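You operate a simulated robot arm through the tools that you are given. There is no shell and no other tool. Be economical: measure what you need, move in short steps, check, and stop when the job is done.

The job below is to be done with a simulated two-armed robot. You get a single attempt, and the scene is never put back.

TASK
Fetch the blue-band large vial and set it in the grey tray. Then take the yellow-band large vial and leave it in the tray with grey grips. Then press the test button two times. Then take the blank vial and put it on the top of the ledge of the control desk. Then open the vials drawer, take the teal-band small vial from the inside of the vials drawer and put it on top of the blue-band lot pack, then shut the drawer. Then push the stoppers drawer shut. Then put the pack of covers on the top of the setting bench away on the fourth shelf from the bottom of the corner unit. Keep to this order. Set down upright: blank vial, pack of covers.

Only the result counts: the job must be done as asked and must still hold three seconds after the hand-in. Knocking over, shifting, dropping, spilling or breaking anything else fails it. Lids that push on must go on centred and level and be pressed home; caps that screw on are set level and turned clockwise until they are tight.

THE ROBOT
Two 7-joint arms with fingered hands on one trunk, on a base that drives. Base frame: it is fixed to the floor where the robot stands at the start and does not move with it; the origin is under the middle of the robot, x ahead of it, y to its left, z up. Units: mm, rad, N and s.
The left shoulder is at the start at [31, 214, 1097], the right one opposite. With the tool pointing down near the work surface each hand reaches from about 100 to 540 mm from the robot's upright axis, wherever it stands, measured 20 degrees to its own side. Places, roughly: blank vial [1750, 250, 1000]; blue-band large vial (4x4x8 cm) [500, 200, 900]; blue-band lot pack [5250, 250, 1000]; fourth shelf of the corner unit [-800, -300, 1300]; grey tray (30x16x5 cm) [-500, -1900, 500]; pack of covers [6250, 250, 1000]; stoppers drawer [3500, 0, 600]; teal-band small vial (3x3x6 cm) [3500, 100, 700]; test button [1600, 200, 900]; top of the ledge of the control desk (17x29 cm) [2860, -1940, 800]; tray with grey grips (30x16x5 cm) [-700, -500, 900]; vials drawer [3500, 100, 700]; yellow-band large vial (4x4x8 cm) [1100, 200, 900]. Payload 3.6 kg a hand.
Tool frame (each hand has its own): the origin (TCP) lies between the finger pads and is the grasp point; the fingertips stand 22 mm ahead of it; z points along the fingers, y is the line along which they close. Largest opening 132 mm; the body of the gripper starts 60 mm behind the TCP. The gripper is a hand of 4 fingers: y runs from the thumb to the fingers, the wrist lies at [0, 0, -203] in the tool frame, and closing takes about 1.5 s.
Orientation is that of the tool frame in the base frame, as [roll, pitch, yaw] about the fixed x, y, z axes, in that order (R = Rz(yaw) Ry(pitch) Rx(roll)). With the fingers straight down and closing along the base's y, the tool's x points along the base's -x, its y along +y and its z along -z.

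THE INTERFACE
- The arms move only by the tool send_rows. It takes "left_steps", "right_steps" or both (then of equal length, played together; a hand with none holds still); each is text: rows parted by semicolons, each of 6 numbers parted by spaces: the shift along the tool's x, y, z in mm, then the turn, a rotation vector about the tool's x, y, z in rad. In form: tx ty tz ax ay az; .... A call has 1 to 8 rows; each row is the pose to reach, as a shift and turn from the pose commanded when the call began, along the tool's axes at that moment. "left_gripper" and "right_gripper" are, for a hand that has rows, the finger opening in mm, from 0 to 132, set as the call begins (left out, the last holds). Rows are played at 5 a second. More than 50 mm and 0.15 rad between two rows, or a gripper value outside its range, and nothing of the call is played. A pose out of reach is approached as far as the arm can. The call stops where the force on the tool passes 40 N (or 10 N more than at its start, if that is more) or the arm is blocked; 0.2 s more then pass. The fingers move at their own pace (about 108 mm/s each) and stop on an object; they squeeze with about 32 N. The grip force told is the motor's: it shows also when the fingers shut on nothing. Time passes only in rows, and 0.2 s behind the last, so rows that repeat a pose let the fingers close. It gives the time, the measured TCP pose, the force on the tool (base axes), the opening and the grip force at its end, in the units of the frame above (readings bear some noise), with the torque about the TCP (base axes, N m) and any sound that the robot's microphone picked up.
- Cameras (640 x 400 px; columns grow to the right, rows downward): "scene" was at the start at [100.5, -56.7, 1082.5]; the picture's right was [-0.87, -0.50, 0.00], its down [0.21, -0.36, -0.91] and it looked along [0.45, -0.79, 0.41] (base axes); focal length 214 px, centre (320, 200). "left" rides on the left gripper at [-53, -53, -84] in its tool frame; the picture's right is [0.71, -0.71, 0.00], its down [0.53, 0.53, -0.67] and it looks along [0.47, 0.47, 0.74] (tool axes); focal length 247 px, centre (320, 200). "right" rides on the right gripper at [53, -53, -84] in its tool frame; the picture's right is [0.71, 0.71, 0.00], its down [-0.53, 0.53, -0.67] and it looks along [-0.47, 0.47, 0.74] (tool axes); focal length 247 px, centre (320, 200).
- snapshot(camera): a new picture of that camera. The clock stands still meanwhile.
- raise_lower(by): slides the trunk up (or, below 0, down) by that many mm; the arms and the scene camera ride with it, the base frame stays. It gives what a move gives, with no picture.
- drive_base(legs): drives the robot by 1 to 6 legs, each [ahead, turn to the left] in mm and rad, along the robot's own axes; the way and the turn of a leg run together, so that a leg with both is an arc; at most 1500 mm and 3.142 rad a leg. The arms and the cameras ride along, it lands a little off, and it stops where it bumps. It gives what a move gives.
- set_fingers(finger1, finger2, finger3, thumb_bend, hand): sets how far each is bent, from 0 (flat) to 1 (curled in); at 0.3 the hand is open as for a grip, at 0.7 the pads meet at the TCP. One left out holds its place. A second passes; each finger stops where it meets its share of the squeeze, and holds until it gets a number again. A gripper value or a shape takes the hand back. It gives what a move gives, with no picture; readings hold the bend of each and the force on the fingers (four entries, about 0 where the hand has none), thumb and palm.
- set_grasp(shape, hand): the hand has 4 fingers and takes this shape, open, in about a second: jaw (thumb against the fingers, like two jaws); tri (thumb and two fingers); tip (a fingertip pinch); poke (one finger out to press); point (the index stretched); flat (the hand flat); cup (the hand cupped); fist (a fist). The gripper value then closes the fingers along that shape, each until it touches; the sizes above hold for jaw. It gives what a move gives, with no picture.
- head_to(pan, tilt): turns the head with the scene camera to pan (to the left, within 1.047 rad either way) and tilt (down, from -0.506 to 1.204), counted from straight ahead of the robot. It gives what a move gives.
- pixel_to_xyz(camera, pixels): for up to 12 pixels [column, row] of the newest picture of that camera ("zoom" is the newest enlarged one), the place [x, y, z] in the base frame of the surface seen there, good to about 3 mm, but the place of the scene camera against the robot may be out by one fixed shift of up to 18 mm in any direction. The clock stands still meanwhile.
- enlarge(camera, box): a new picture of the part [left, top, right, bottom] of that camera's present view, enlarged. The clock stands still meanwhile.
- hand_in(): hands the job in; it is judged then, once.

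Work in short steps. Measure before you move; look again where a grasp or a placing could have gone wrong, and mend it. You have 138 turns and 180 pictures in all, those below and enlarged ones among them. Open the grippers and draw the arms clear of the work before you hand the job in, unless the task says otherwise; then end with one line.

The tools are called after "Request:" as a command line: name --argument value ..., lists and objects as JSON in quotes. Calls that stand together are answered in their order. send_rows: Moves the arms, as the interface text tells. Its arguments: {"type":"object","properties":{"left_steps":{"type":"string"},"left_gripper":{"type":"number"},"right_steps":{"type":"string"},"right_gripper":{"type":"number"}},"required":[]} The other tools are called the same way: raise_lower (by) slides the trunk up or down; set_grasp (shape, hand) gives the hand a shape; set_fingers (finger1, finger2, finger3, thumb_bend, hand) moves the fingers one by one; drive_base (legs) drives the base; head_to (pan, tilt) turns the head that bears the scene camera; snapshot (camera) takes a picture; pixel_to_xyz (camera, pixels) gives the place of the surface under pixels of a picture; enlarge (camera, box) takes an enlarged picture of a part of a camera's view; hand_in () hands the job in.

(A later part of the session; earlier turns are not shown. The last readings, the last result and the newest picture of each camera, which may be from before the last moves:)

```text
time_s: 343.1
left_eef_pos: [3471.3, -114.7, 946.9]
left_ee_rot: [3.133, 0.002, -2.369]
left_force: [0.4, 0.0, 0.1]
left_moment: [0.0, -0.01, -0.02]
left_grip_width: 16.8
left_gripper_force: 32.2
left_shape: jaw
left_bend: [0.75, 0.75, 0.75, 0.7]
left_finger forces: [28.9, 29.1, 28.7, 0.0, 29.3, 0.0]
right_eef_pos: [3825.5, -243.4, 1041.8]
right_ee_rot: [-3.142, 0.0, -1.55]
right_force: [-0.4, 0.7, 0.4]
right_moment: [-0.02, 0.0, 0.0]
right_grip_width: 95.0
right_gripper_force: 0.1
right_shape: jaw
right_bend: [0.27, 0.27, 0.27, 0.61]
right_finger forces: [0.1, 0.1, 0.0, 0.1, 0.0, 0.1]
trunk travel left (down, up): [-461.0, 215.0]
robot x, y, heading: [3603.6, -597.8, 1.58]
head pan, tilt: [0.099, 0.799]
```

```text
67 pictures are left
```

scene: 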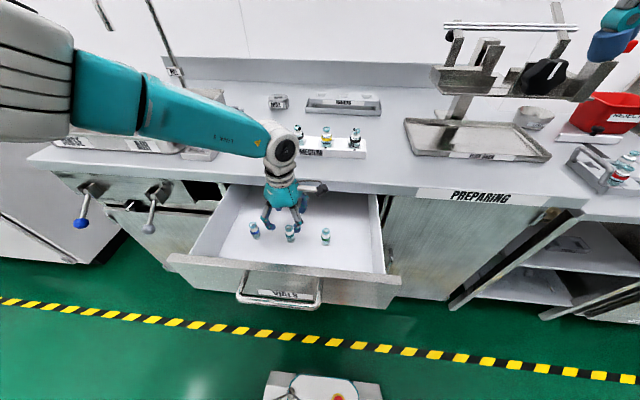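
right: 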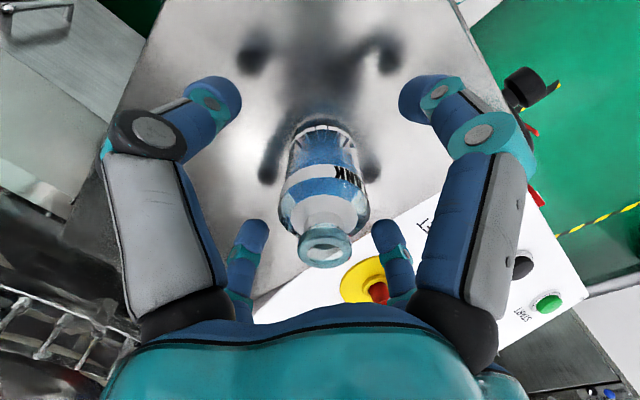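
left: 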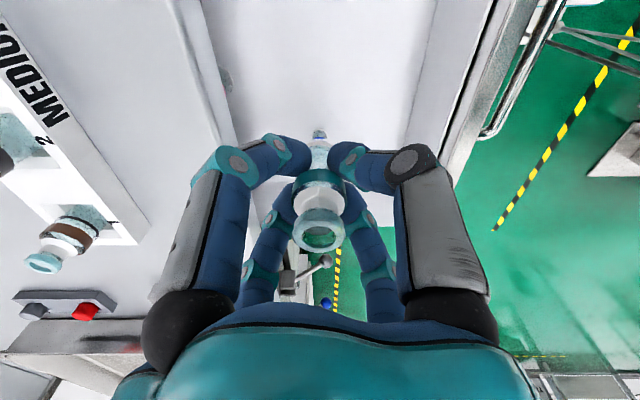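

Held. I fold the hand back, raise the trunk, back out, and drive along the aisle to the lot packs near x=5250 in one batch.

Request:
send_rows --left_steps "25 -25 -20 0 0 0;50 -50 -40 0 0 0;75 -75 -60 0 0 0;100 -100 -80 0 0 0"

Request:
raise_lower --by 150

Request:
drive_base --legs '[[-260, 0], [0, -0.32], [0, -0.32]]'

Request:
drive_base --legs '[[0, -0.32], [0, -0.32]]'

Request:
drive_base --legs '[[0, -0.29], [1400, 0]]'

Request:
head_to --pan 0.5 --tilt 0.4

Request:
snapshot --camera "scene"

```text
time_s: 344.1
left_eef_pos: [3468.7, -256.4, 1027.1]
left_ee_rot: [3.133, 0.003, -2.37]
left_force: [-0.1, 0.0, 0.2]
left_moment: [0.02, 0.06, -0.02]
left_grip_width: 16.7
left_gripper_force: 32.0
left_shape: jaw
left_bend: [0.75, 0.75, 0.75, 0.7]
left_finger forces: [28.8, 29.0, 28.7, 0.0, 29.4, 0.0]
right_eef_pos: [3827.6, -243.9, 1041.2]
right_ee_rot: [-3.142, 0.0, -1.551]
right_force: [0.1, -0.2, 0.4]
right_moment: [0.0, 0.04, 0.03]
right_grip_width: 95.0
right_gripper_force: 0.0
right_shape: jaw
right_bend: [0.27, 0.27, 0.27, 0.61]
right_finger forces: [0.0, 0.0, 0.0, 0.1, 0.1, 0.1]
trunk travel left (down, up): [-461.0, 215.0]
robot x, y, heading: [3599.3, -601.4, 1.579]
head pan, tilt: [0.099, 0.799]
```

```text
time_s: 345.8
left_eef_pos: [3471.1, -255.6, 1176.4]
left_ee_rot: [3.133, 0.002, -2.371]
left_force: [-0.2, -0.2, 0.1]
left_moment: [0.02, -0.01, -0.03]
left_grip_width: 16.8
left_gripper_force: 31.4
left_shape: jaw
left_bend: [0.75, 0.75, 0.75, 0.7]
left_finger forces: [28.9, 29.1, 28.8, 0.1, 29.4, 0.1]
right_eef_pos: [3827.4, -243.6, 1192.4]
right_ee_rot: [3.141, -0.001, -1.549]
right_force: [0.1, 0.6, 0.3]
right_moment: [-0.01, 0.01, 0.01]
right_grip_width: 95.0
right_gripper_force: 0.1
right_shape: jaw
right_bend: [0.27, 0.27, 0.27, 0.61]
right_finger forces: [0.0, 0.1, 0.0, 0.0, 0.1, 0.0]
trunk travel left (down, up): [-611.0, 65.0]
robot x, y, heading: [3602.0, -602.4, 1.585]
head pan, tilt: [0.099, 0.799]
```

```text
time_s: 349.8
left_eef_pos: [3701.5, -505.8, 1176.8]
left_ee_rot: [3.134, 0.002, -3.006]
left_force: [-0.6, -0.3, -0.5]
left_moment: [0.0, -0.02, 0.01]
left_grip_width: 16.6
left_gripper_force: 32.2
left_shape: jaw
left_bend: [0.75, 0.75, 0.75, 0.7]
left_finger forces: [28.9, 29.2, 28.7, 0.0, 29.2, 0.1]
right_eef_pos: [3997.7, -706.2, 1190.8]
right_ee_rot: [3.14, 0.0, -2.185]
right_force: [0.6, 0.1, -0.4]
right_moment: [0.0, 0.02, 0.01]
right_grip_width: 95.0
right_gripper_force: 0.1
right_shape: jaw
right_bend: [0.27, 0.27, 0.27, 0.61]
right_finger forces: [0.0, 0.1, 0.1, 0.1, 0.0, 0.0]
trunk travel left (down, up): [-611.0, 65.0]
robot x, y, heading: [3579.4, -845.9, 0.946]
head pan, tilt: [0.099, 0.799]
```

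```text
time_s: 352.2
left_eef_pos: [3884.7, -644.3, 1176.5]
left_ee_rot: [3.131, 0.001, 2.64]
left_force: [-1.7, 0.5, 0.3]
left_moment: [0.01, -0.02, 0.02]
left_grip_width: 16.9
left_gripper_force: 31.7
left_shape: jaw
left_bend: [0.75, 0.75, 0.75, 0.7]
left_finger forces: [29.1, 29.1, 28.8, 0.0, 29.2, 0.0]
right_eef_pos: [4001.4, -981.5, 1192.6]
right_ee_rot: [3.141, -0.001, -2.822]
right_force: [-0.1, -0.4, 0.9]
right_moment: [0.0, 0.02, 0.01]
right_grip_width: 94.9
right_gripper_force: 0.1
right_shape: jaw
right_bend: [0.27, 0.27, 0.27, 0.61]
right_finger forces: [0.1, 0.0, 0.0, 0.0, 0.0, 0.1]
trunk travel left (down, up): [-611.0, 65.0]
robot x, y, heading: [3572.2, -814.9, 0.307]
head pan, tilt: [0.099, 0.799]
```

```text
time_s: 360.2
left_eef_pos: [5313.9, -709.7, 1177.0]
left_ee_rot: [3.133, 0.001, 2.354]
left_force: [0.3, 1.1, 0.2]
left_moment: [0.03, -0.01, 0.01]
left_grip_width: 16.7
left_gripper_force: 32.2
left_shape: jaw
left_bend: [0.75, 0.75, 0.75, 0.7]
left_finger forces: [29.1, 29.2, 28.8, 0.0, 29.1, 0.0]
right_eef_pos: [5331.4, -1067.0, 1192.6]
right_ee_rot: [-3.141, -0.002, -3.108]
right_force: [-1.1, -0.2, -0.6]
right_moment: [-0.03, -0.02, 0.01]
right_grip_width: 95.3
right_gripper_force: 0.0
right_shape: jaw
right_bend: [0.27, 0.27, 0.27, 0.61]
right_finger forces: [0.0, 0.0, 0.0, 0.0, 0.0, 0.0]
trunk travel left (down, up): [-611.0, 65.0]
robot x, y, heading: [4968.7, -787.8, 0.02]
head pan, tilt: [0.099, 0.799]
```

```text
time_s: 361.0
left_eef_pos: [5312.8, -709.8, 1177.4]
left_ee_rot: [3.134, 0.002, 2.356]
left_force: [-0.1, -0.1, -0.3]
left_moment: [0.02, 0.05, -0.01]
left_grip_width: 16.7
left_gripper_force: 31.9
left_shape: jaw
left_bend: [0.75, 0.75, 0.75, 0.7]
left_finger forces: [29.1, 29.2, 28.7, 0.0, 29.1, 0.1]
right_eef_pos: [5331.6, -1066.0, 1194.0]
right_ee_rot: [-3.141, 0.001, -3.109]
right_force: [-0.8, 0.4, 0.1]
right_moment: [-0.03, 0.02, 0.01]
right_grip_width: 95.1
right_gripper_force: 0.0
right_shape: jaw
right_bend: [0.27, 0.27, 0.27, 0.61]
right_finger forces: [0.0, 0.0, 0.0, 0.0, 0.0, 0.0]
trunk travel left (down, up): [-611.0, 65.0]
robot x, y, heading: [4968.9, -789.1, 0.025]
head pan, tilt: [0.499, 0.4]
```

```text
66 pictures are left
```

scene: 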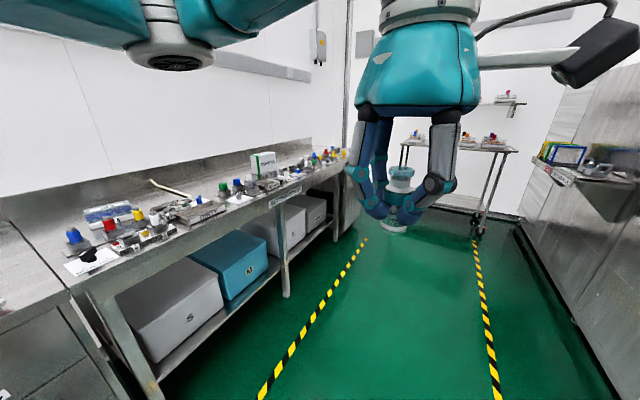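

A flat white/blue pack shows at (105,213). I go on 400 mm and turn to face the bench.

Request:
drive_base --legs '[[390, 0], [0, 0.32], [0, 0.32]]'

Request:
drive_base --legs '[[0, 0.32], [0, 0.32]]'

Request:
drive_base --legs '[[0, 0.26]]'

Request:
head_to --pan 0.2 --tilt 0.65

Request:
snapshot --camera "scene"

Request:
enlarge --camera "scene" --box '[200, 110, 400, 235]'

```text
time_s: 365.6
left_eef_pos: [5589.4, -510.4, 1177.8]
left_ee_rot: [3.133, 0.001, 2.993]
left_force: [1.0, 0.8, -0.6]
left_moment: [0.05, 0.03, 0.03]
left_grip_width: 16.6
left_gripper_force: 32.0
left_shape: jaw
left_bend: [0.75, 0.75, 0.75, 0.7]
left_finger forces: [29.0, 30.2, 28.6, 0.0, 28.7, 0.0]
right_eef_pos: [5815.8, -787.2, 1193.0]
right_ee_rot: [-3.14, 0.0, -2.472]
right_force: [-0.4, 0.2, 0.1]
right_moment: [-0.02, -0.04, -0.01]
right_grip_width: 94.9
right_gripper_force: 0.0
right_shape: jaw
right_bend: [0.27, 0.27, 0.27, 0.61]
right_finger forces: [0.0, 0.0, 0.1, 0.0, 0.0, 0.1]
trunk travel left (down, up): [-611.0, 65.0]
robot x, y, heading: [5371.5, -799.4, 0.661]
head pan, tilt: [0.499, 0.4]
```

```text
time_s: 368.0
left_eef_pos: [5374.3, -434.2, 1179.7]
left_ee_rot: [3.132, 0.003, -2.652]
left_force: [-0.1, -0.3, -0.1]
left_moment: [-0.01, 0.0, 0.01]
left_grip_width: 16.6
left_gripper_force: 32.2
left_shape: jaw
left_bend: [0.75, 0.75, 0.75, 0.7]
left_finger forces: [28.5, 32.9, 28.4, 0.0, 27.9, 0.1]
right_eef_pos: [5721.6, -521.2, 1193.3]
right_ee_rot: [-3.141, 0.0, -1.831]
right_force: [-0.8, 0.3, -0.5]
right_moment: [0.01, -0.01, 0.01]
right_grip_width: 95.0
right_gripper_force: 0.1
right_shape: jaw
right_bend: [0.27, 0.27, 0.27, 0.61]
right_finger forces: [0.0, 0.1, 0.1, 0.0, 0.1, 0.0]
trunk travel left (down, up): [-611.0, 65.0]
robot x, y, heading: [5401.3, -806.9, 1.3]
head pan, tilt: [0.499, 0.4]
```

```text
time_s: 369.3
left_eef_pos: [5281.5, -455.0, 1179.0]
left_ee_rot: [3.134, 0.001, -2.391]
left_force: [0.0, -0.5, -0.1]
left_moment: [0.01, 0.03, 0.02]
left_grip_width: 16.4
left_gripper_force: 31.7
left_shape: jaw
left_bend: [0.75, 0.75, 0.75, 0.7]
left_finger forces: [28.7, 33.2, 28.4, 0.1, 27.7, 0.0]
right_eef_pos: [5639.2, -448.6, 1194.0]
right_ee_rot: [3.141, 0.0, -1.571]
right_force: [0.1, -0.1, -0.2]
right_moment: [-0.01, 0.01, -0.04]
right_grip_width: 95.1
right_gripper_force: 0.1
right_shape: jaw
right_bend: [0.27, 0.27, 0.27, 0.61]
right_finger forces: [0.0, 0.0, 0.0, 0.1, 0.1, 0.1]
trunk travel left (down, up): [-611.0, 65.0]
robot x, y, heading: [5413.9, -802.4, 1.561]
head pan, tilt: [0.499, 0.4]
```

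```text
time_s: 370.1
left_eef_pos: [5281.8, -453.6, 1179.8]
left_ee_rot: [3.133, 0.002, -2.392]
left_force: [-0.3, 0.1, 0.4]
left_moment: [-0.02, 0.02, 0.04]
left_grip_width: 16.2
left_gripper_force: 31.9
left_shape: jaw
left_bend: [0.75, 0.75, 0.75, 0.7]
left_finger forces: [28.7, 33.2, 28.4, 0.1, 27.8, 0.0]
right_eef_pos: [5639.1, -447.8, 1195.6]
right_ee_rot: [3.142, 0.002, -1.57]
right_force: [0.2, 0.2, -0.8]
right_moment: [0.02, 0.0, -0.02]
right_grip_width: 94.8
right_gripper_force: 0.1
right_shape: jaw
right_bend: [0.27, 0.27, 0.27, 0.61]
right_finger forces: [0.1, 0.0, 0.0, 0.0, 0.0, 0.1]
trunk travel left (down, up): [-611.0, 65.0]
robot x, y, heading: [5411.9, -801.5, 1.562]
head pan, tilt: [0.201, 0.649]
```

```text
65 pictures are left
```

scene: 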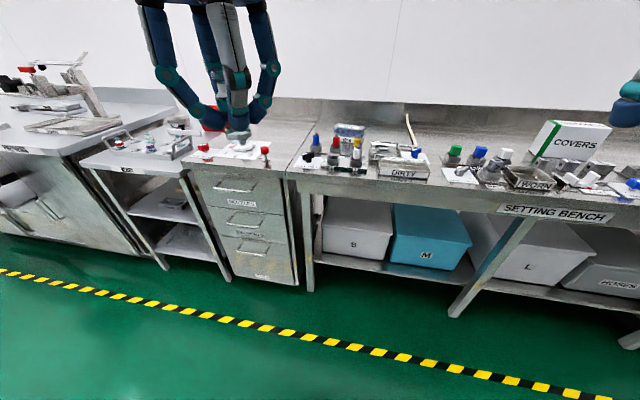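

```text
3.20 times, centred on (300, 172) of scene
```

zoom: 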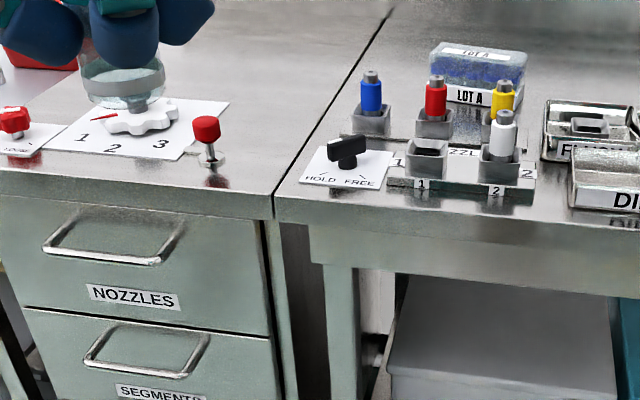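

The blue-band lot pack ("LOT A") is at (349,132), the covers pack at (570,138). I measure both.

Request:
pixel_to_xyz --camera "zoom" --pixels '[[440, 45], [520, 55], [480, 50], [430, 58], [525, 65], [470, 97], [370, 75], [435, 78], [503, 82], [505, 112], [450, 75]]'

Request:
pixel_to_xyz --camera "scene" --pixels '[[578, 140], [552, 122], [610, 128], [532, 158], [602, 165], [575, 120], [590, 150], [545, 140]]'

Request:
enlarge --camera "scene" --box '[300, 100, 420, 190]'

```text
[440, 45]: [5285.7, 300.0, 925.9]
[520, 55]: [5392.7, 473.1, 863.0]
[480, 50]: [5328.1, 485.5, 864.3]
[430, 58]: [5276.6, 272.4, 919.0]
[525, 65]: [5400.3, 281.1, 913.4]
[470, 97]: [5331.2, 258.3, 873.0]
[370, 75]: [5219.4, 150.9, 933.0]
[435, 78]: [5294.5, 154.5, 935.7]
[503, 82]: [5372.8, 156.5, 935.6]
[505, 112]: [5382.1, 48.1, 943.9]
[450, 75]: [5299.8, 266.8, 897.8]
```

```text
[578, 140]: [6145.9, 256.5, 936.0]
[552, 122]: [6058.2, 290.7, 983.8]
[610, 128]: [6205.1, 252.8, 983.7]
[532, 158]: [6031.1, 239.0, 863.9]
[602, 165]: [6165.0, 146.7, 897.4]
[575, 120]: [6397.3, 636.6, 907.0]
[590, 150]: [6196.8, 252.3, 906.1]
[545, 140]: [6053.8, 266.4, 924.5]
```

```text
4.44 times, centred on (360, 145) of scene
```

zoom: 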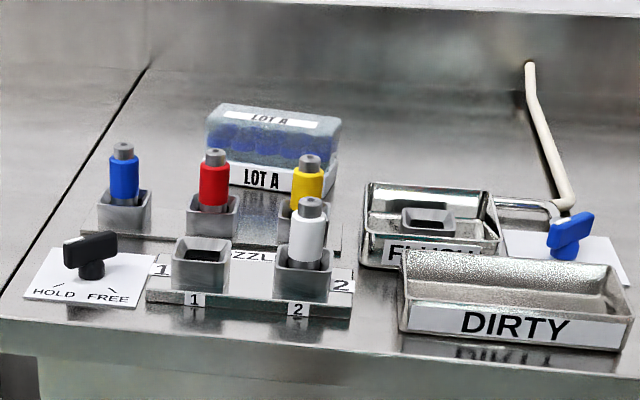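

LOT A pack: corrected x≈5288–5411, y from ≈258, top z≈925. I drive to about (5560,-290) so it lies straight ahead of the left shoulder, lower the trunk a little, and bring the hand over it.

Request:
drive_base --legs '[[0, -0.28], [525, 0], [0, 0.28]]'

Request:
raise_lower --by -60

Request:
send_rows --left_steps "-12 28 0 0 0 0;-24 56 0 0 0 0;-36 84 0 0 0 0;-48 112 0 0 0 0;-60 140 0 0 0 0;-70 165 0 0 0 0;-80 190 0 0 0 0;-85 200 0 0 0 0"

Request:
snapshot --camera "left"

Request:
head_to --pan 0.3 --tilt 0.7

Request:
snapshot --camera "scene"

```text
time_s: 375.1
left_eef_pos: [5433.5, 49.8, 1180.3]
left_ee_rot: [3.135, 0.004, -2.398]
left_force: [-0.3, 0.1, 0.1]
left_moment: [-0.02, 0.0, 0.02]
left_grip_width: 16.3
left_gripper_force: 31.9
left_shape: jaw
left_bend: [0.75, 0.75, 0.75, 0.7]
left_finger forces: [28.6, 33.4, 28.4, 0.0, 27.6, 0.1]
right_eef_pos: [5790.8, 53.8, 1194.5]
right_ee_rot: [-3.141, 0.001, -1.576]
right_force: [0.1, 0.0, 0.3]
right_moment: [-0.01, 0.02, -0.03]
right_grip_width: 95.0
right_gripper_force: 0.1
right_shape: jaw
right_bend: [0.27, 0.27, 0.27, 0.61]
right_finger forces: [0.0, 0.1, 0.1, 0.0, 0.1, 0.0]
trunk travel left (down, up): [-611.0, 65.0]
robot x, y, heading: [5580.7, -301.1, 1.555]
head pan, tilt: [0.201, 0.649]
```

```text
time_s: 376.1
left_eef_pos: [5433.0, 49.8, 1119.3]
left_ee_rot: [3.134, 0.004, -2.398]
left_force: [-0.4, -0.2, -1.0]
left_moment: [0.02, 0.01, -0.02]
left_grip_width: 16.5
left_gripper_force: 31.8
left_shape: jaw
left_bend: [0.75, 0.75, 0.75, 0.7]
left_finger forces: [28.8, 33.6, 28.6, 0.0, 27.6, 0.0]
right_eef_pos: [5791.4, 53.1, 1136.1]
right_ee_rot: [3.141, -0.001, -1.575]
right_force: [-0.4, 0.1, 0.8]
right_moment: [0.01, 0.0, 0.0]
right_grip_width: 95.0
right_gripper_force: 0.0
right_shape: jaw
right_bend: [0.27, 0.27, 0.27, 0.61]
right_finger forces: [0.1, 0.0, 0.0, 0.0, 0.0, 0.0]
trunk travel left (down, up): [-551.0, 125.0]
robot x, y, heading: [5583.2, -298.3, 1.553]
head pan, tilt: [0.201, 0.649]
```

```text
time_s: 377.9
left_eef_pos: [5360.4, 256.1, 1121.4]
left_ee_rot: [3.134, 0.003, -2.397]
left_force: [-0.6, 0.6, 0.1]
left_moment: [0.02, 0.0, 0.01]
left_grip_width: 16.3
left_gripper_force: 32.2
left_shape: jaw
left_bend: [0.75, 0.75, 0.75, 0.7]
left_finger forces: [28.8, 33.8, 28.4, 0.1, 27.6, 0.0]
right_eef_pos: [5790.4, 53.4, 1135.1]
right_ee_rot: [3.141, 0.0, -1.576]
right_force: [-0.7, -0.7, 0.4]
right_moment: [0.0, -0.03, -0.01]
right_grip_width: 95.1
right_gripper_force: 0.1
right_shape: jaw
right_bend: [0.27, 0.27, 0.27, 0.61]
right_finger forces: [0.1, 0.0, 0.0, 0.0, 0.0, 0.0]
trunk travel left (down, up): [-551.0, 125.0]
robot x, y, heading: [5584.0, -297.0, 1.557]
head pan, tilt: [0.201, 0.649]
```

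```text
62 pictures are left
```

left: 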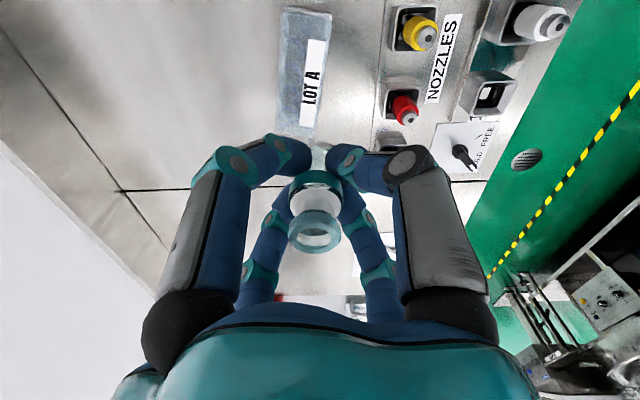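

```text
time_s: 378.5
left_eef_pos: [5361.5, 255.5, 1121.7]
left_ee_rot: [3.134, 0.001, -2.397]
left_force: [-0.3, -0.3, 0.1]
left_moment: [-0.04, -0.01, 0.01]
left_grip_width: 16.4
left_gripper_force: 31.6
left_shape: jaw
left_bend: [0.75, 0.75, 0.75, 0.7]
left_finger forces: [28.8, 33.9, 28.4, 0.0, 27.7, 0.0]
right_eef_pos: [5791.8, 53.5, 1135.3]
right_ee_rot: [-3.141, 0.0, -1.576]
right_force: [-0.2, 0.3, 0.2]
right_moment: [-0.02, 0.02, 0.0]
right_grip_width: 95.1
right_gripper_force: 0.0
right_shape: jaw
right_bend: [0.27, 0.27, 0.27, 0.61]
right_finger forces: [0.0, 0.0, 0.0, 0.1, 0.0, 0.0]
trunk travel left (down, up): [-551.0, 125.0]
robot x, y, heading: [5583.8, -298.4, 1.556]
head pan, tilt: [0.3, 0.7]
```

```text
61 pictures are left
```

scene: 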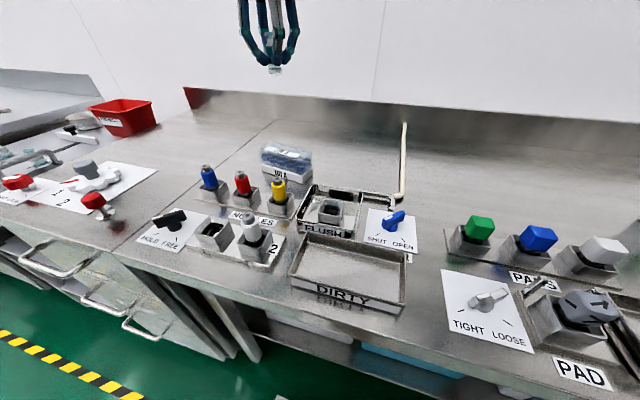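

The pack's top is visible in the left picture; I measure its corners.

Request:
pixel_to_xyz --camera "left" --pixels '[[290, 12], [328, 18], [318, 128], [277, 125], [300, 70], [295, 40], [285, 90], [312, 100], [310, 60]]'

```text
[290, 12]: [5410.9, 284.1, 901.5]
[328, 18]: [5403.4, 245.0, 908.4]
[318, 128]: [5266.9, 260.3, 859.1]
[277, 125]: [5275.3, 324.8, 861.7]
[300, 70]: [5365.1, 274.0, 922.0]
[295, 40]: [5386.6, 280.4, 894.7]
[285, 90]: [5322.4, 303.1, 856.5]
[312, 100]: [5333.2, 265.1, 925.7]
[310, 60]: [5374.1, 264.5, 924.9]
```

Computed top corners put the pack centre at about (5355,276), z 925, ~120×50 mm. I move over it and lower to about 14 mm above contact.

Request:
send_rows --left_steps "-5 10 20 0 0 0;-9 19 40 0 0 0;-9 19 80 0 0 0;-9 19 115 0 0 0;-9 19 140 0 0 0;-9 19 140 0 0 0"

Request:
snapshot --camera "left"

Request:
enlarge --camera "scene" --box '[200, 80, 360, 220]'

```text
time_s: 379.9
left_eef_pos: [5353.9, 275.9, 980.8]
left_ee_rot: [3.135, 0.004, -2.397]
left_force: [-0.2, 0.6, 0.0]
left_moment: [-0.01, -0.02, -0.02]
left_grip_width: 16.4
left_gripper_force: 32.3
left_shape: jaw
left_bend: [0.75, 0.75, 0.75, 0.7]
left_finger forces: [28.6, 34.4, 28.5, 0.1, 27.6, 0.0]
right_eef_pos: [5791.4, 54.1, 1134.6]
right_ee_rot: [3.141, -0.001, -1.576]
right_force: [-0.2, 0.4, -0.4]
right_moment: [-0.01, 0.0, 0.01]
right_grip_width: 94.9
right_gripper_force: 0.0
right_shape: jaw
right_bend: [0.27, 0.27, 0.27, 0.61]
right_finger forces: [0.0, 0.1, 0.0, 0.0, 0.0, 0.1]
trunk travel left (down, up): [-551.0, 125.0]
robot x, y, heading: [5577.6, -299.6, 1.556]
head pan, tilt: [0.3, 0.7]
```

```text
60 pictures are left
```

left: 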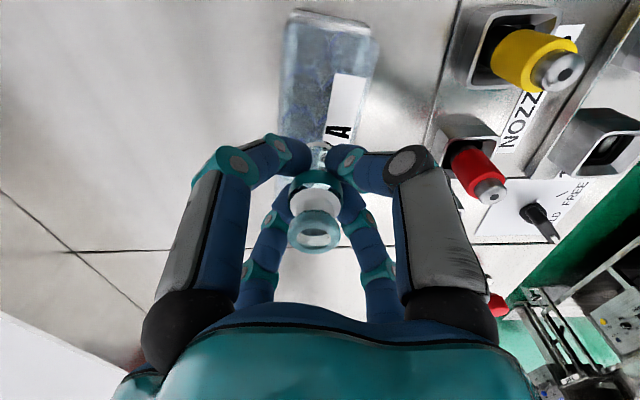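

```text
2.86 times, centred on (280, 150) of scene
```

zoom: 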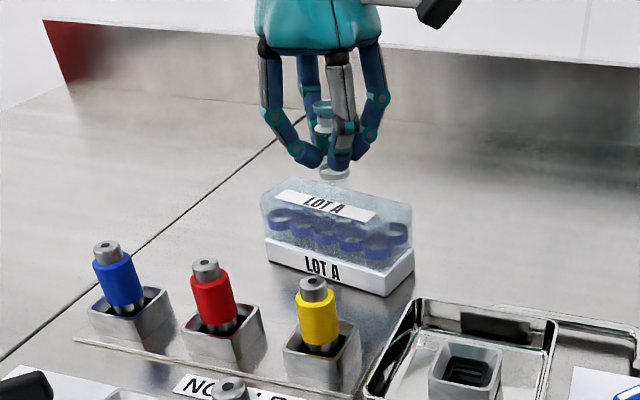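

The landing point looks ~6 mm toward the front of the pack's centre; I shift 6 mm back and lower in small steps to contact.

Request:
send_rows --left_steps "-4 4 0 0 0 0;-4 4 6 0 0 0;-4 4 11 0 0 0;-4 4 14 0 0 0;-4 4 16 0 0 0;-4 4 18 0 0 0"

Request:
snapshot --camera "left"

```text
time_s: 381.3
left_eef_pos: [5354.7, 282.3, 963.2]
left_ee_rot: [3.134, 0.001, -2.395]
left_force: [0.2, -0.7, -0.2]
left_moment: [0.03, -0.01, -0.01]
left_grip_width: 16.2
left_gripper_force: 32.1
left_shape: jaw
left_bend: [0.75, 0.75, 0.75, 0.7]
left_finger forces: [28.7, 34.6, 28.4, 0.0, 27.7, 0.0]
right_eef_pos: [5790.8, 54.1, 1134.6]
right_ee_rot: [3.14, 0.0, -1.576]
right_force: [0.3, -0.1, -0.2]
right_moment: [0.02, -0.02, 0.0]
right_grip_width: 95.1
right_gripper_force: 0.1
right_shape: jaw
right_bend: [0.27, 0.27, 0.27, 0.61]
right_finger forces: [0.0, 0.1, 0.0, 0.0, 0.0, 0.0]
trunk travel left (down, up): [-551.0, 125.0]
robot x, y, heading: [5582.4, -301.7, 1.557]
head pan, tilt: [0.3, 0.7]
```

```text
58 pictures are left
```

left: 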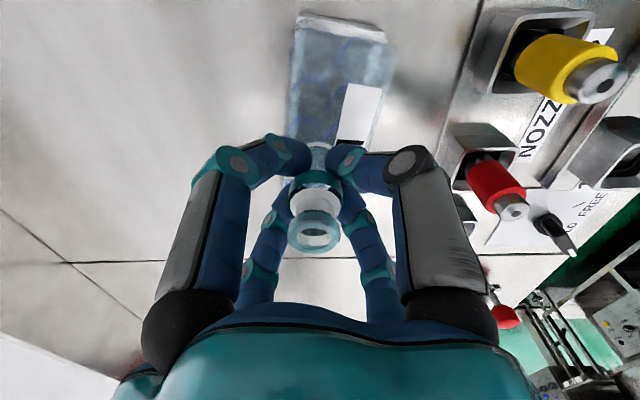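

No contact yet; I continue in 1.5 mm steps.

Request:
send_rows --left_steps "0 0 1.5 0 0 0;0 0 3 0 0 0"

Request:
send_rows --left_steps "0 0 0.7 0 0 0;0 0 1.4 0 0 0"

```text
time_s: 381.9
left_eef_pos: [5353.9, 282.2, 961.2]
left_ee_rot: [3.135, 0.003, -2.397]
left_force: [0.3, 0.2, 1.8]
left_moment: [0.02, 0.04, -0.02]
left_grip_width: 16.6
left_gripper_force: 32.1
left_shape: jaw
left_bend: [0.75, 0.75, 0.75, 0.7]
left_finger forces: [28.9, 34.6, 28.7, 0.0, 27.8, 0.0]
right_eef_pos: [5792.6, 52.4, 1135.3]
right_ee_rot: [3.141, 0.0, -1.578]
right_force: [0.0, 0.0, 0.0]
right_moment: [0.02, 0.03, -0.04]
right_grip_width: 94.9
right_gripper_force: 0.2
right_shape: jaw
right_bend: [0.27, 0.27, 0.27, 0.61]
right_finger forces: [0.0, 0.0, 0.0, 0.0, 0.1, 0.1]
trunk travel left (down, up): [-551.0, 125.0]
robot x, y, heading: [5586.1, -299.9, 1.557]
head pan, tilt: [0.3, 0.7]
```

```text
time_s: 382.5
left_eef_pos: [5354.3, 281.3, 960.8]
left_ee_rot: [3.132, 0.003, -2.395]
left_force: [-1.8, 0.0, 6.6]
left_moment: [0.04, 0.01, -0.01]
left_grip_width: 16.6
left_gripper_force: 31.9
left_shape: jaw
left_bend: [0.75, 0.75, 0.75, 0.7]
left_finger forces: [29.5, 35.4, 29.3, 0.0, 28.4, 0.1]
right_eef_pos: [5791.6, 53.1, 1136.2]
right_ee_rot: [-3.141, 0.001, -1.576]
right_force: [-0.2, -0.8, 0.4]
right_moment: [0.02, 0.0, 0.01]
right_grip_width: 95.0
right_gripper_force: 0.1
right_shape: jaw
right_bend: [0.27, 0.27, 0.27, 0.61]
right_finger forces: [0.1, 0.1, 0.0, 0.1, 0.1, 0.0]
trunk travel left (down, up): [-551.0, 125.0]
robot x, y, heading: [5581.5, -297.1, 1.556]
head pan, tilt: [0.3, 0.7]
```

Touching (6.6 N). I open the fingers and check before lifting.

Request:
send_rows --left_steps "0 0 0 0 0 0;0 0 0 0 0 0;0 0 0 0 0 0;0 0 0 0 0 0;0 0 0 0 0 0;0 0 0 0 0 0" --left_gripper 70

Request:
snapshot --camera "left"

Request:
send_rows --left_steps "0 0 -20 0 0 0;0 0 -50 0 0 0;0 0 -90 0 0 0;0 0 -130 0 0 0;0 0 -165 0 0 0;0 0 -200 0 0 0"

Request:
enlarge --camera "scene" --box '[200, 80, 360, 220]'

```text
time_s: 383.9
left_eef_pos: [5354.8, 281.2, 960.0]
left_ee_rot: [3.134, 0.001, -2.396]
left_force: [0.0, 0.4, 0.0]
left_moment: [0.02, 0.02, -0.01]
left_grip_width: 69.2
left_gripper_force: 0.0
left_shape: jaw
left_bend: [0.35, 0.35, 0.35, 0.7]
left_finger forces: [0.0, 0.1, 0.0, 0.0, 0.0, 0.1]
right_eef_pos: [5790.0, 54.6, 1135.9]
right_ee_rot: [3.141, -0.001, -1.577]
right_force: [0.2, 0.3, -0.2]
right_moment: [0.0, -0.03, 0.02]
right_grip_width: 94.9
right_gripper_force: 0.0
right_shape: jaw
right_bend: [0.27, 0.27, 0.27, 0.61]
right_finger forces: [0.0, 0.0, 0.0, 0.0, 0.0, 0.0]
trunk travel left (down, up): [-551.0, 125.0]
robot x, y, heading: [5582.7, -298.2, 1.558]
head pan, tilt: [0.3, 0.7]
```

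```text
57 pictures are left
```

left: 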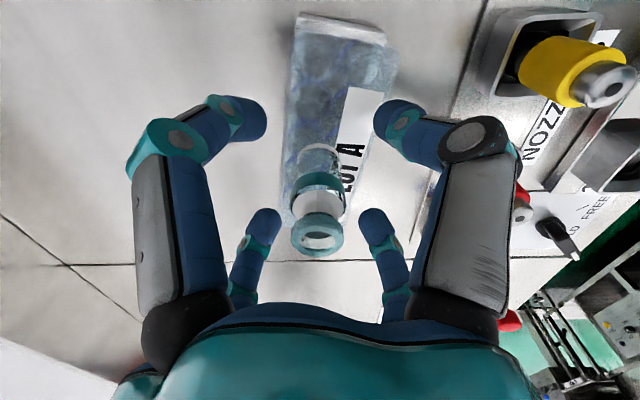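

```text
time_s: 385.3
left_eef_pos: [5356.9, 279.3, 1159.5]
left_ee_rot: [3.132, 0.003, -2.395]
left_force: [0.7, 0.7, -0.1]
left_moment: [0.03, 0.03, -0.02]
left_grip_width: 69.2
left_gripper_force: 0.1
left_shape: jaw
left_bend: [0.35, 0.35, 0.35, 0.7]
left_finger forces: [0.1, 0.0, 0.0, 0.0, 0.0, 0.0]
right_eef_pos: [5791.4, 52.3, 1135.8]
right_ee_rot: [3.14, 0.0, -1.576]
right_force: [-0.7, -0.3, 0.1]
right_moment: [0.03, 0.01, 0.04]
right_grip_width: 95.0
right_gripper_force: 0.1
right_shape: jaw
right_bend: [0.27, 0.27, 0.27, 0.61]
right_finger forces: [0.0, 0.0, 0.0, 0.0, 0.1, 0.1]
trunk travel left (down, up): [-551.0, 125.0]
robot x, y, heading: [5579.6, -300.3, 1.556]
head pan, tilt: [0.3, 0.7]
```

```text
2.86 times, centred on (280, 150) of scene
```

zoom: 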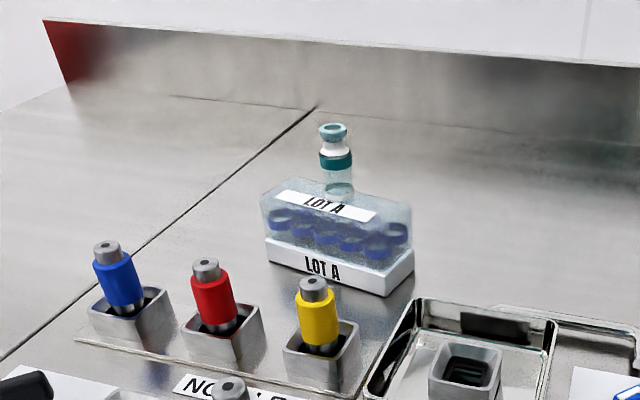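

The teal vial stands on the lot pack. Now back to the drawers: I fold the left hand, back off, turn west and drive there in one batch.

Request:
send_rows --left_steps "25 -28 0 0 0 0;50 -55 0 0 0 0;75 -82 0 0 0 0;101 -110 0 0 0 0;125 -136 0 0 0 0"

Request:
drive_base --legs '[[-520, 0], [0, 0.32], [0, 0.32]]'

Request:
drive_base --legs '[[0, 0.32], [0, 0.32]]'

Request:
drive_base --legs '[[0, 0.3], [1400, 0]]'

Request:
drive_base --legs '[[800, 0]]'

Request:
set_grasp --hand "right" --shape "fist"

```text
time_s: 386.5
left_eef_pos: [5355.0, 94.9, 1158.3]
left_ee_rot: [3.134, 0.003, -2.396]
left_force: [0.3, 0.2, -0.4]
left_moment: [0.03, 0.04, -0.01]
left_grip_width: 69.4
left_gripper_force: 0.0
left_shape: jaw
left_bend: [0.35, 0.35, 0.35, 0.7]
left_finger forces: [0.0, 0.1, 0.0, 0.1, 0.0, 0.0]
right_eef_pos: [5790.7, 53.1, 1136.4]
right_ee_rot: [3.14, -0.002, -1.575]
right_force: [-0.1, -0.2, 0.1]
right_moment: [-0.02, 0.01, 0.02]
right_grip_width: 95.2
right_gripper_force: 0.1
right_shape: jaw
right_bend: [0.27, 0.27, 0.27, 0.61]
right_finger forces: [0.0, 0.1, 0.1, 0.0, 0.0, 0.1]
trunk travel left (down, up): [-551.0, 125.0]
robot x, y, heading: [5580.3, -299.7, 1.552]
head pan, tilt: [0.3, 0.7]
```

```text
time_s: 391.7
left_eef_pos: [5156.0, -643.5, 1158.6]
left_ee_rot: [3.135, 0.002, -1.753]
left_force: [0.5, -1.4, -0.4]
left_moment: [0.05, 0.0, 0.01]
left_grip_width: 69.3
left_gripper_force: 0.2
left_shape: jaw
left_bend: [0.35, 0.35, 0.35, 0.7]
left_finger forces: [0.0, 0.1, 0.0, 0.0, 0.0, 0.0]
right_eef_pos: [5529.7, -415.6, 1135.1]
right_ee_rot: [3.14, 0.0, -0.931]
right_force: [-0.6, 0.6, -0.2]
right_moment: [0.0, 0.0, -0.02]
right_grip_width: 95.1
right_gripper_force: 0.1
right_shape: jaw
right_bend: [0.27, 0.27, 0.27, 0.61]
right_finger forces: [0.0, 0.0, 0.0, 0.0, 0.1, 0.1]
trunk travel left (down, up): [-551.0, 125.0]
robot x, y, heading: [5595.6, -808.2, 2.198]
head pan, tilt: [0.3, 0.7]
```

```text
time_s: 394.1
left_eef_pos: [5141.5, -938.2, 1158.3]
left_ee_rot: [3.134, 0.003, -1.114]
left_force: [0.2, 0.3, -0.2]
left_moment: [0.0, 0.01, 0.0]
left_grip_width: 69.7
left_gripper_force: 0.1
left_shape: jaw
left_bend: [0.35, 0.35, 0.35, 0.7]
left_finger forces: [0.0, 0.0, 0.1, 0.0, 0.0, 0.0]
right_eef_pos: [5305.1, -532.1, 1135.0]
right_ee_rot: [3.142, 0.0, -0.294]
right_force: [0.4, 0.5, 0.7]
right_moment: [-0.05, -0.01, 0.01]
right_grip_width: 95.0
right_gripper_force: 0.0
right_shape: jaw
right_bend: [0.27, 0.27, 0.27, 0.61]
right_finger forces: [0.1, 0.0, 0.1, 0.0, 0.0, 0.0]
trunk travel left (down, up): [-551.0, 125.0]
robot x, y, heading: [5600.4, -775.1, 2.837]
head pan, tilt: [0.3, 0.7]
```

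```text
time_s: 402.1
left_eef_pos: [3813.0, -1060.0, 1159.9]
left_ee_rot: [3.132, 0.005, -0.812]
left_force: [-1.5, 0.2, 0.1]
left_moment: [-0.01, -0.01, 0.03]
left_grip_width: 70.0
left_gripper_force: 0.0
left_shape: jaw
left_bend: [0.35, 0.35, 0.35, 0.7]
left_finger forces: [0.0, 0.0, 0.0, 0.1, 0.0, 0.0]
right_eef_pos: [3850.8, -624.2, 1135.6]
right_ee_rot: [-3.141, 0.0, 0.007]
right_force: [0.4, 0.3, -0.6]
right_moment: [0.02, -0.02, -0.03]
right_grip_width: 94.9
right_gripper_force: 0.1
right_shape: jaw
right_bend: [0.27, 0.27, 0.27, 0.61]
right_finger forces: [0.0, 0.0, 0.1, 0.0, 0.0, 0.0]
trunk travel left (down, up): [-551.0, 125.0]
robot x, y, heading: [4204.0, -771.7, 3.137]
head pan, tilt: [0.3, 0.7]
```

```text
time_s: 406.4
left_eef_pos: [3014.2, -1055.0, 1159.9]
left_ee_rot: [3.132, 0.005, -0.812]
left_force: [-0.6, 0.0, 0.5]
left_moment: [-0.01, -0.02, -0.01]
left_grip_width: 69.8
left_gripper_force: 0.1
left_shape: jaw
left_bend: [0.35, 0.35, 0.35, 0.7]
left_finger forces: [0.0, 0.0, 0.0, 0.0, 0.1, 0.0]
right_eef_pos: [3051.1, -618.5, 1135.5]
right_ee_rot: [-3.141, 0.0, 0.006]
right_force: [0.2, 0.6, 0.5]
right_moment: [0.0, 0.0, -0.03]
right_grip_width: 94.8
right_gripper_force: 0.1
right_shape: jaw
right_bend: [0.27, 0.27, 0.27, 0.61]
right_finger forces: [0.0, 0.0, 0.0, 0.0, 0.1, 0.1]
trunk travel left (down, up): [-551.0, 125.0]
robot x, y, heading: [3411.1, -766.5, 3.133]
head pan, tilt: [0.3, 0.7]
```

```text
time_s: 407.3
left_eef_pos: [3013.8, -1056.2, 1160.5]
left_ee_rot: [3.132, 0.004, -0.812]
left_force: [0.4, 0.1, -0.9]
left_moment: [-0.01, 0.0, 0.01]
left_grip_width: 70.0
left_gripper_force: 0.0
left_shape: jaw
left_bend: [0.35, 0.35, 0.35, 0.7]
left_finger forces: [0.0, 0.0, 0.0, 0.1, 0.0, 0.0]
right_eef_pos: [3050.5, -618.9, 1136.5]
right_ee_rot: [-3.14, 0.0, 0.008]
right_force: [0.9, 0.2, -0.1]
right_moment: [0.0, -0.01, 0.02]
right_grip_width: 0.2
right_gripper_force: 0.0
right_shape: fist
right_bend: [1.0, 1.0, 1.0, 0.63]
right_finger forces: [0.0, 0.1, 0.0, 0.1, 0.0, 0.0]
trunk travel left (down, up): [-551.0, 125.0]
robot x, y, heading: [3406.0, -766.0, 3.139]
head pan, tilt: [0.3, 0.7]
```

Now I turn to face the drawers, lower the trunk, and look.

Request:
drive_base --legs '[[0, -0.32], [0, -0.32]]'

Request:
drive_base --legs '[[0, -0.32], [0, -0.32]]'

Request:
drive_base --legs '[[-40, 0], [0, -0.29]]'

Request:
raise_lower --by -150

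Request:
head_to --pan -0.1 --tilt 0.7

Request:
snapshot --camera "scene"

Request:
snapshot --camera "right"

```text
time_s: 409.8
left_eef_pos: [2920.7, -766.4, 1160.1]
left_ee_rot: [3.131, 0.004, -1.451]
left_force: [-0.2, -0.4, -0.7]
left_moment: [0.0, -0.01, 0.0]
left_grip_width: 69.6
left_gripper_force: 0.0
left_shape: jaw
left_bend: [0.35, 0.35, 0.35, 0.7]
left_finger forces: [0.0, 0.0, 0.1, 0.0, 0.0, 0.1]
right_eef_pos: [3209.3, -435.9, 1136.8]
right_ee_rot: [3.14, -0.001, -0.63]
right_force: [-0.7, -0.1, 0.5]
right_moment: [0.01, 0.01, 0.04]
right_grip_width: 0.0
right_gripper_force: 0.2
right_shape: fist
right_bend: [1.0, 1.0, 1.0, 0.63]
right_finger forces: [0.1, 0.0, 0.0, 0.0, 0.1, 0.1]
trunk travel left (down, up): [-551.0, 125.0]
robot x, y, heading: [3394.8, -792.3, 2.497]
head pan, tilt: [0.3, 0.7]
```

```text
time_s: 412.2
left_eef_pos: [3028.3, -485.4, 1160.9]
left_ee_rot: [3.133, 0.003, -2.092]
left_force: [0.4, 0.0, 0.1]
left_moment: [-0.02, -0.01, 0.02]
left_grip_width: 69.9
left_gripper_force: 0.0
left_shape: jaw
left_bend: [0.35, 0.35, 0.35, 0.7]
left_finger forces: [0.0, 0.0, 0.0, 0.1, 0.0, 0.0]
right_eef_pos: [3456.1, -394.0, 1137.5]
right_ee_rot: [-3.141, 0.0, -1.272]
right_force: [0.0, 0.3, -0.7]
right_moment: [0.0, 0.01, -0.03]
right_grip_width: 0.0
right_gripper_force: 0.0
right_shape: fist
right_bend: [1.0, 1.0, 1.0, 0.63]
right_finger forces: [0.0, 0.0, 0.0, 0.0, 0.1, 0.0]
trunk travel left (down, up): [-551.0, 125.0]
robot x, y, heading: [3360.9, -793.5, 1.863]
head pan, tilt: [0.3, 0.7]
```

```text
time_s: 414.1
left_eef_pos: [3142.5, -441.4, 1161.3]
left_ee_rot: [3.134, 0.005, -2.381]
left_force: [0.5, -0.8, 0.1]
left_moment: [0.02, -0.01, -0.02]
left_grip_width: 70.1
left_gripper_force: 0.0
left_shape: jaw
left_bend: [0.35, 0.35, 0.35, 0.7]
left_finger forces: [0.0, 0.1, 0.1, 0.0, 0.1, 0.1]
right_eef_pos: [3577.6, -477.4, 1138.9]
right_ee_rot: [-3.14, 0.001, -1.561]
right_force: [0.4, 0.1, 1.2]
right_moment: [0.01, 0.0, 0.01]
right_grip_width: 0.0
right_gripper_force: 0.1
right_shape: fist
right_bend: [1.0, 1.0, 1.0, 0.63]
right_finger forces: [0.1, 0.1, 0.0, 0.0, 0.0, 0.1]
trunk travel left (down, up): [-551.0, 125.0]
robot x, y, heading: [3359.9, -832.8, 1.57]
head pan, tilt: [0.3, 0.7]
```

```text
time_s: 415.8
left_eef_pos: [3141.8, -441.2, 1013.1]
left_ee_rot: [3.132, 0.004, -2.382]
left_force: [0.3, -1.0, -0.2]
left_moment: [-0.02, -0.01, 0.03]
left_grip_width: 69.9
left_gripper_force: 0.1
left_shape: jaw
left_bend: [0.35, 0.35, 0.35, 0.7]
left_finger forces: [0.0, 0.1, 0.0, 0.0, 0.0, 0.0]
right_eef_pos: [3579.8, -477.4, 988.9]
right_ee_rot: [-3.141, 0.0, -1.563]
right_force: [-0.1, -0.3, -0.1]
right_moment: [-0.02, 0.02, 0.01]
right_grip_width: 0.2
right_gripper_force: 0.0
right_shape: fist
right_bend: [1.0, 1.0, 1.0, 0.63]
right_finger forces: [0.0, 0.0, 0.0, 0.1, 0.0, 0.0]
trunk travel left (down, up): [-401.0, 275.0]
robot x, y, heading: [3362.8, -831.5, 1.57]
head pan, tilt: [0.3, 0.7]
```

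```text
time_s: 416.7
left_eef_pos: [3142.5, -441.2, 1011.9]
left_ee_rot: [3.132, 0.005, -2.382]
left_force: [-0.1, 0.4, 0.5]
left_moment: [-0.04, 0.01, 0.02]
left_grip_width: 69.9
left_gripper_force: 0.0
left_shape: jaw
left_bend: [0.35, 0.35, 0.35, 0.7]
left_finger forces: [0.0, 0.0, 0.1, 0.0, 0.0, 0.0]
right_eef_pos: [3577.1, -476.3, 987.1]
right_ee_rot: [-3.141, 0.001, -1.561]
right_force: [0.1, -0.5, 1.7]
right_moment: [0.0, 0.0, 0.02]
right_grip_width: 0.1
right_gripper_force: 0.0
right_shape: fist
right_bend: [1.0, 1.0, 1.0, 0.63]
right_finger forces: [0.1, 0.0, 0.1, 0.0, 0.1, 0.0]
trunk travel left (down, up): [-401.0, 275.0]
robot x, y, heading: [3361.9, -833.2, 1.573]
head pan, tilt: [-0.099, 0.7]
```

```text
55 pictures are left
```

scene: 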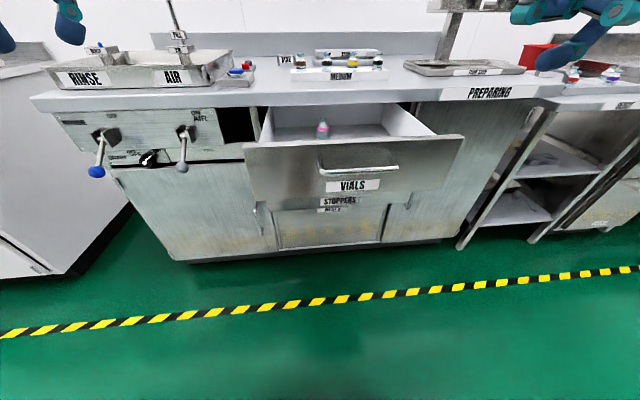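

```text
54 pictures are left
```

right: 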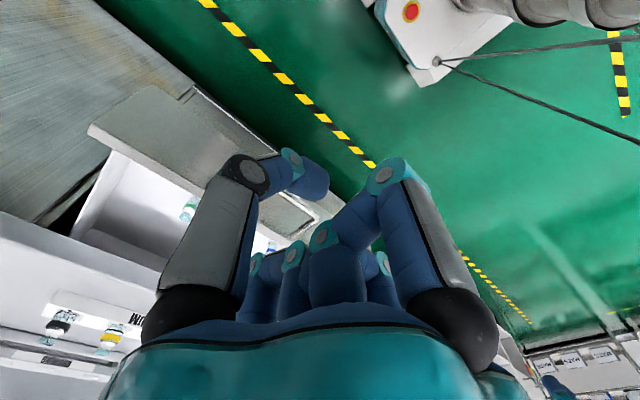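

Fist ready. I bring the right fist to the vials handle height (x 3478, z≈742) in front of it, then push by driving 270 mm ahead.

Request:
send_rows --right_steps "0 25 40 0 0 0;0 50 80 0 0 0;0 75 120 0 0 0;0 99 160 0 0 0;0 99 205 0 0 0;0 99 245 0 0 0;0 99 245 0 0 0"

Request:
drive_base --legs '[[270, 0]]'

Request:
snapshot --camera "right"

Request:
snapshot --camera "scene"

```text
time_s: 418.3
left_eef_pos: [3141.5, -442.1, 1011.5]
left_ee_rot: [3.134, 0.001, -2.381]
left_force: [1.1, -0.6, -0.1]
left_moment: [0.02, -0.03, 0.0]
left_grip_width: 69.8
left_gripper_force: 0.0
left_shape: jaw
left_bend: [0.35, 0.35, 0.35, 0.7]
left_finger forces: [0.0, 0.0, 0.0, 0.0, 0.0, 0.1]
right_eef_pos: [3479.0, -477.8, 744.6]
right_ee_rot: [3.141, 0.001, -1.561]
right_force: [1.2, -0.4, -0.1]
right_moment: [0.02, -0.01, -0.01]
right_grip_width: 0.1
right_gripper_force: 0.2
right_shape: fist
right_bend: [1.0, 1.0, 1.0, 0.63]
right_finger forces: [0.1, 0.0, 0.0, 0.0, 0.1, 0.1]
trunk travel left (down, up): [-401.0, 275.0]
robot x, y, heading: [3363.8, -831.1, 1.567]
head pan, tilt: [-0.099, 0.7]
```

```text
time_s: 420.2
left_eef_pos: [3143.0, -168.1, 1012.6]
left_ee_rot: [3.134, 0.001, -2.383]
left_force: [0.3, 0.4, -0.5]
left_moment: [-0.02, -0.02, 0.0]
left_grip_width: 69.6
left_gripper_force: 0.1
left_shape: jaw
left_bend: [0.35, 0.35, 0.35, 0.7]
left_finger forces: [0.0, 0.0, 0.0, 0.0, 0.1, 0.0]
right_eef_pos: [3480.1, -206.0, 742.9]
right_ee_rot: [-3.141, -0.002, -1.561]
right_force: [-0.4, -1.0, 0.0]
right_moment: [-0.01, -0.01, 0.01]
right_grip_width: 0.1
right_gripper_force: 0.0
right_shape: fist
right_bend: [1.0, 1.0, 1.0, 0.63]
right_finger forces: [0.1, 0.0, 0.1, 0.0, 0.1, 0.1]
trunk travel left (down, up): [-401.0, 275.0]
robot x, y, heading: [3362.1, -559.9, 1.563]
head pan, tilt: [-0.099, 0.7]
```

```text
53 pictures are left
```

right: 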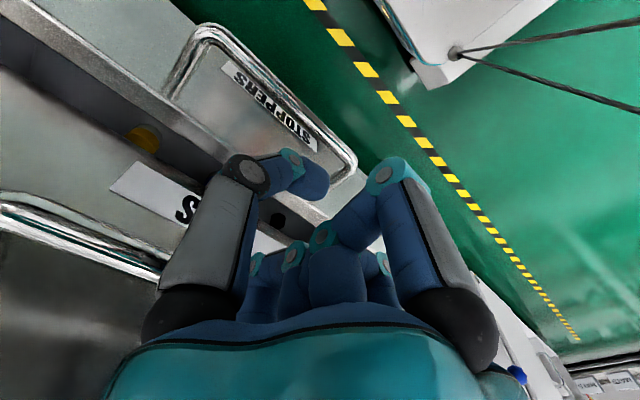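

```text
52 pictures are left
```

scene: 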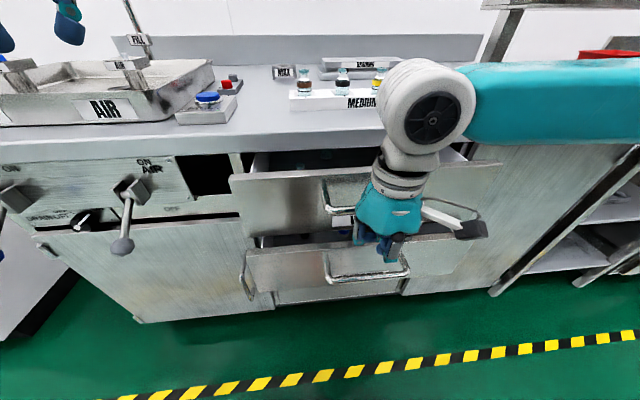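

The drawer is moving in. I keep pushing with the arm in 20 mm steps until it stops.

Request:
send_rows --right_steps "-20 0 0 0 0 0;-40 0 0 0 0 0;-60 0 0 0 0 0;-80 0 0 0 0 0;-95 0 0 0 0 0;-110 0 0 0 0 0;-125 0 0 0 0 0;-140 0 0 0 0 0"

Request:
snapshot --camera "scene"

Request:
snapshot --camera "right"

```text
time_s: 421.6
left_eef_pos: [3143.7, -168.6, 1012.7]
left_ee_rot: [3.134, 0.004, -2.383]
left_force: [0.1, 0.6, -0.7]
left_moment: [0.0, 0.01, 0.02]
left_grip_width: 69.9
left_gripper_force: 0.0
left_shape: jaw
left_bend: [0.35, 0.35, 0.35, 0.7]
left_finger forces: [0.0, 0.1, 0.1, 0.1, 0.1, 0.1]
right_eef_pos: [3478.4, -110.7, 741.1]
right_ee_rot: [-3.137, -0.03, -1.554]
right_force: [2.9, -20.1, 7.5]
right_moment: [0.96, 0.09, -0.12]
right_grip_width: 0.0
right_gripper_force: 0.1
right_shape: fist
right_bend: [1.0, 1.0, 1.0, 0.63]
right_finger forces: [0.0, 0.0, 20.6, 0.1, 0.0, 0.1]
trunk travel left (down, up): [-401.0, 275.0]
robot x, y, heading: [3362.7, -558.4, 1.564]
head pan, tilt: [-0.099, 0.7]
stopped in row 6 (right hand): the force on the tool passed its limit at 47 N (the readings are from after the stop); the commanded pose is now the measured one
```

```text
51 pictures are left
```

scene: 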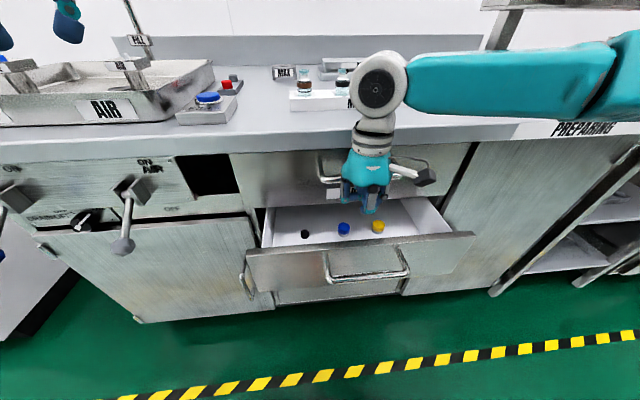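

```text
50 pictures are left
```

right: 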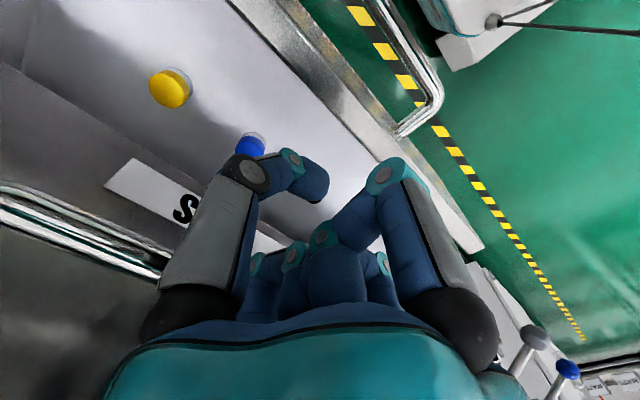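

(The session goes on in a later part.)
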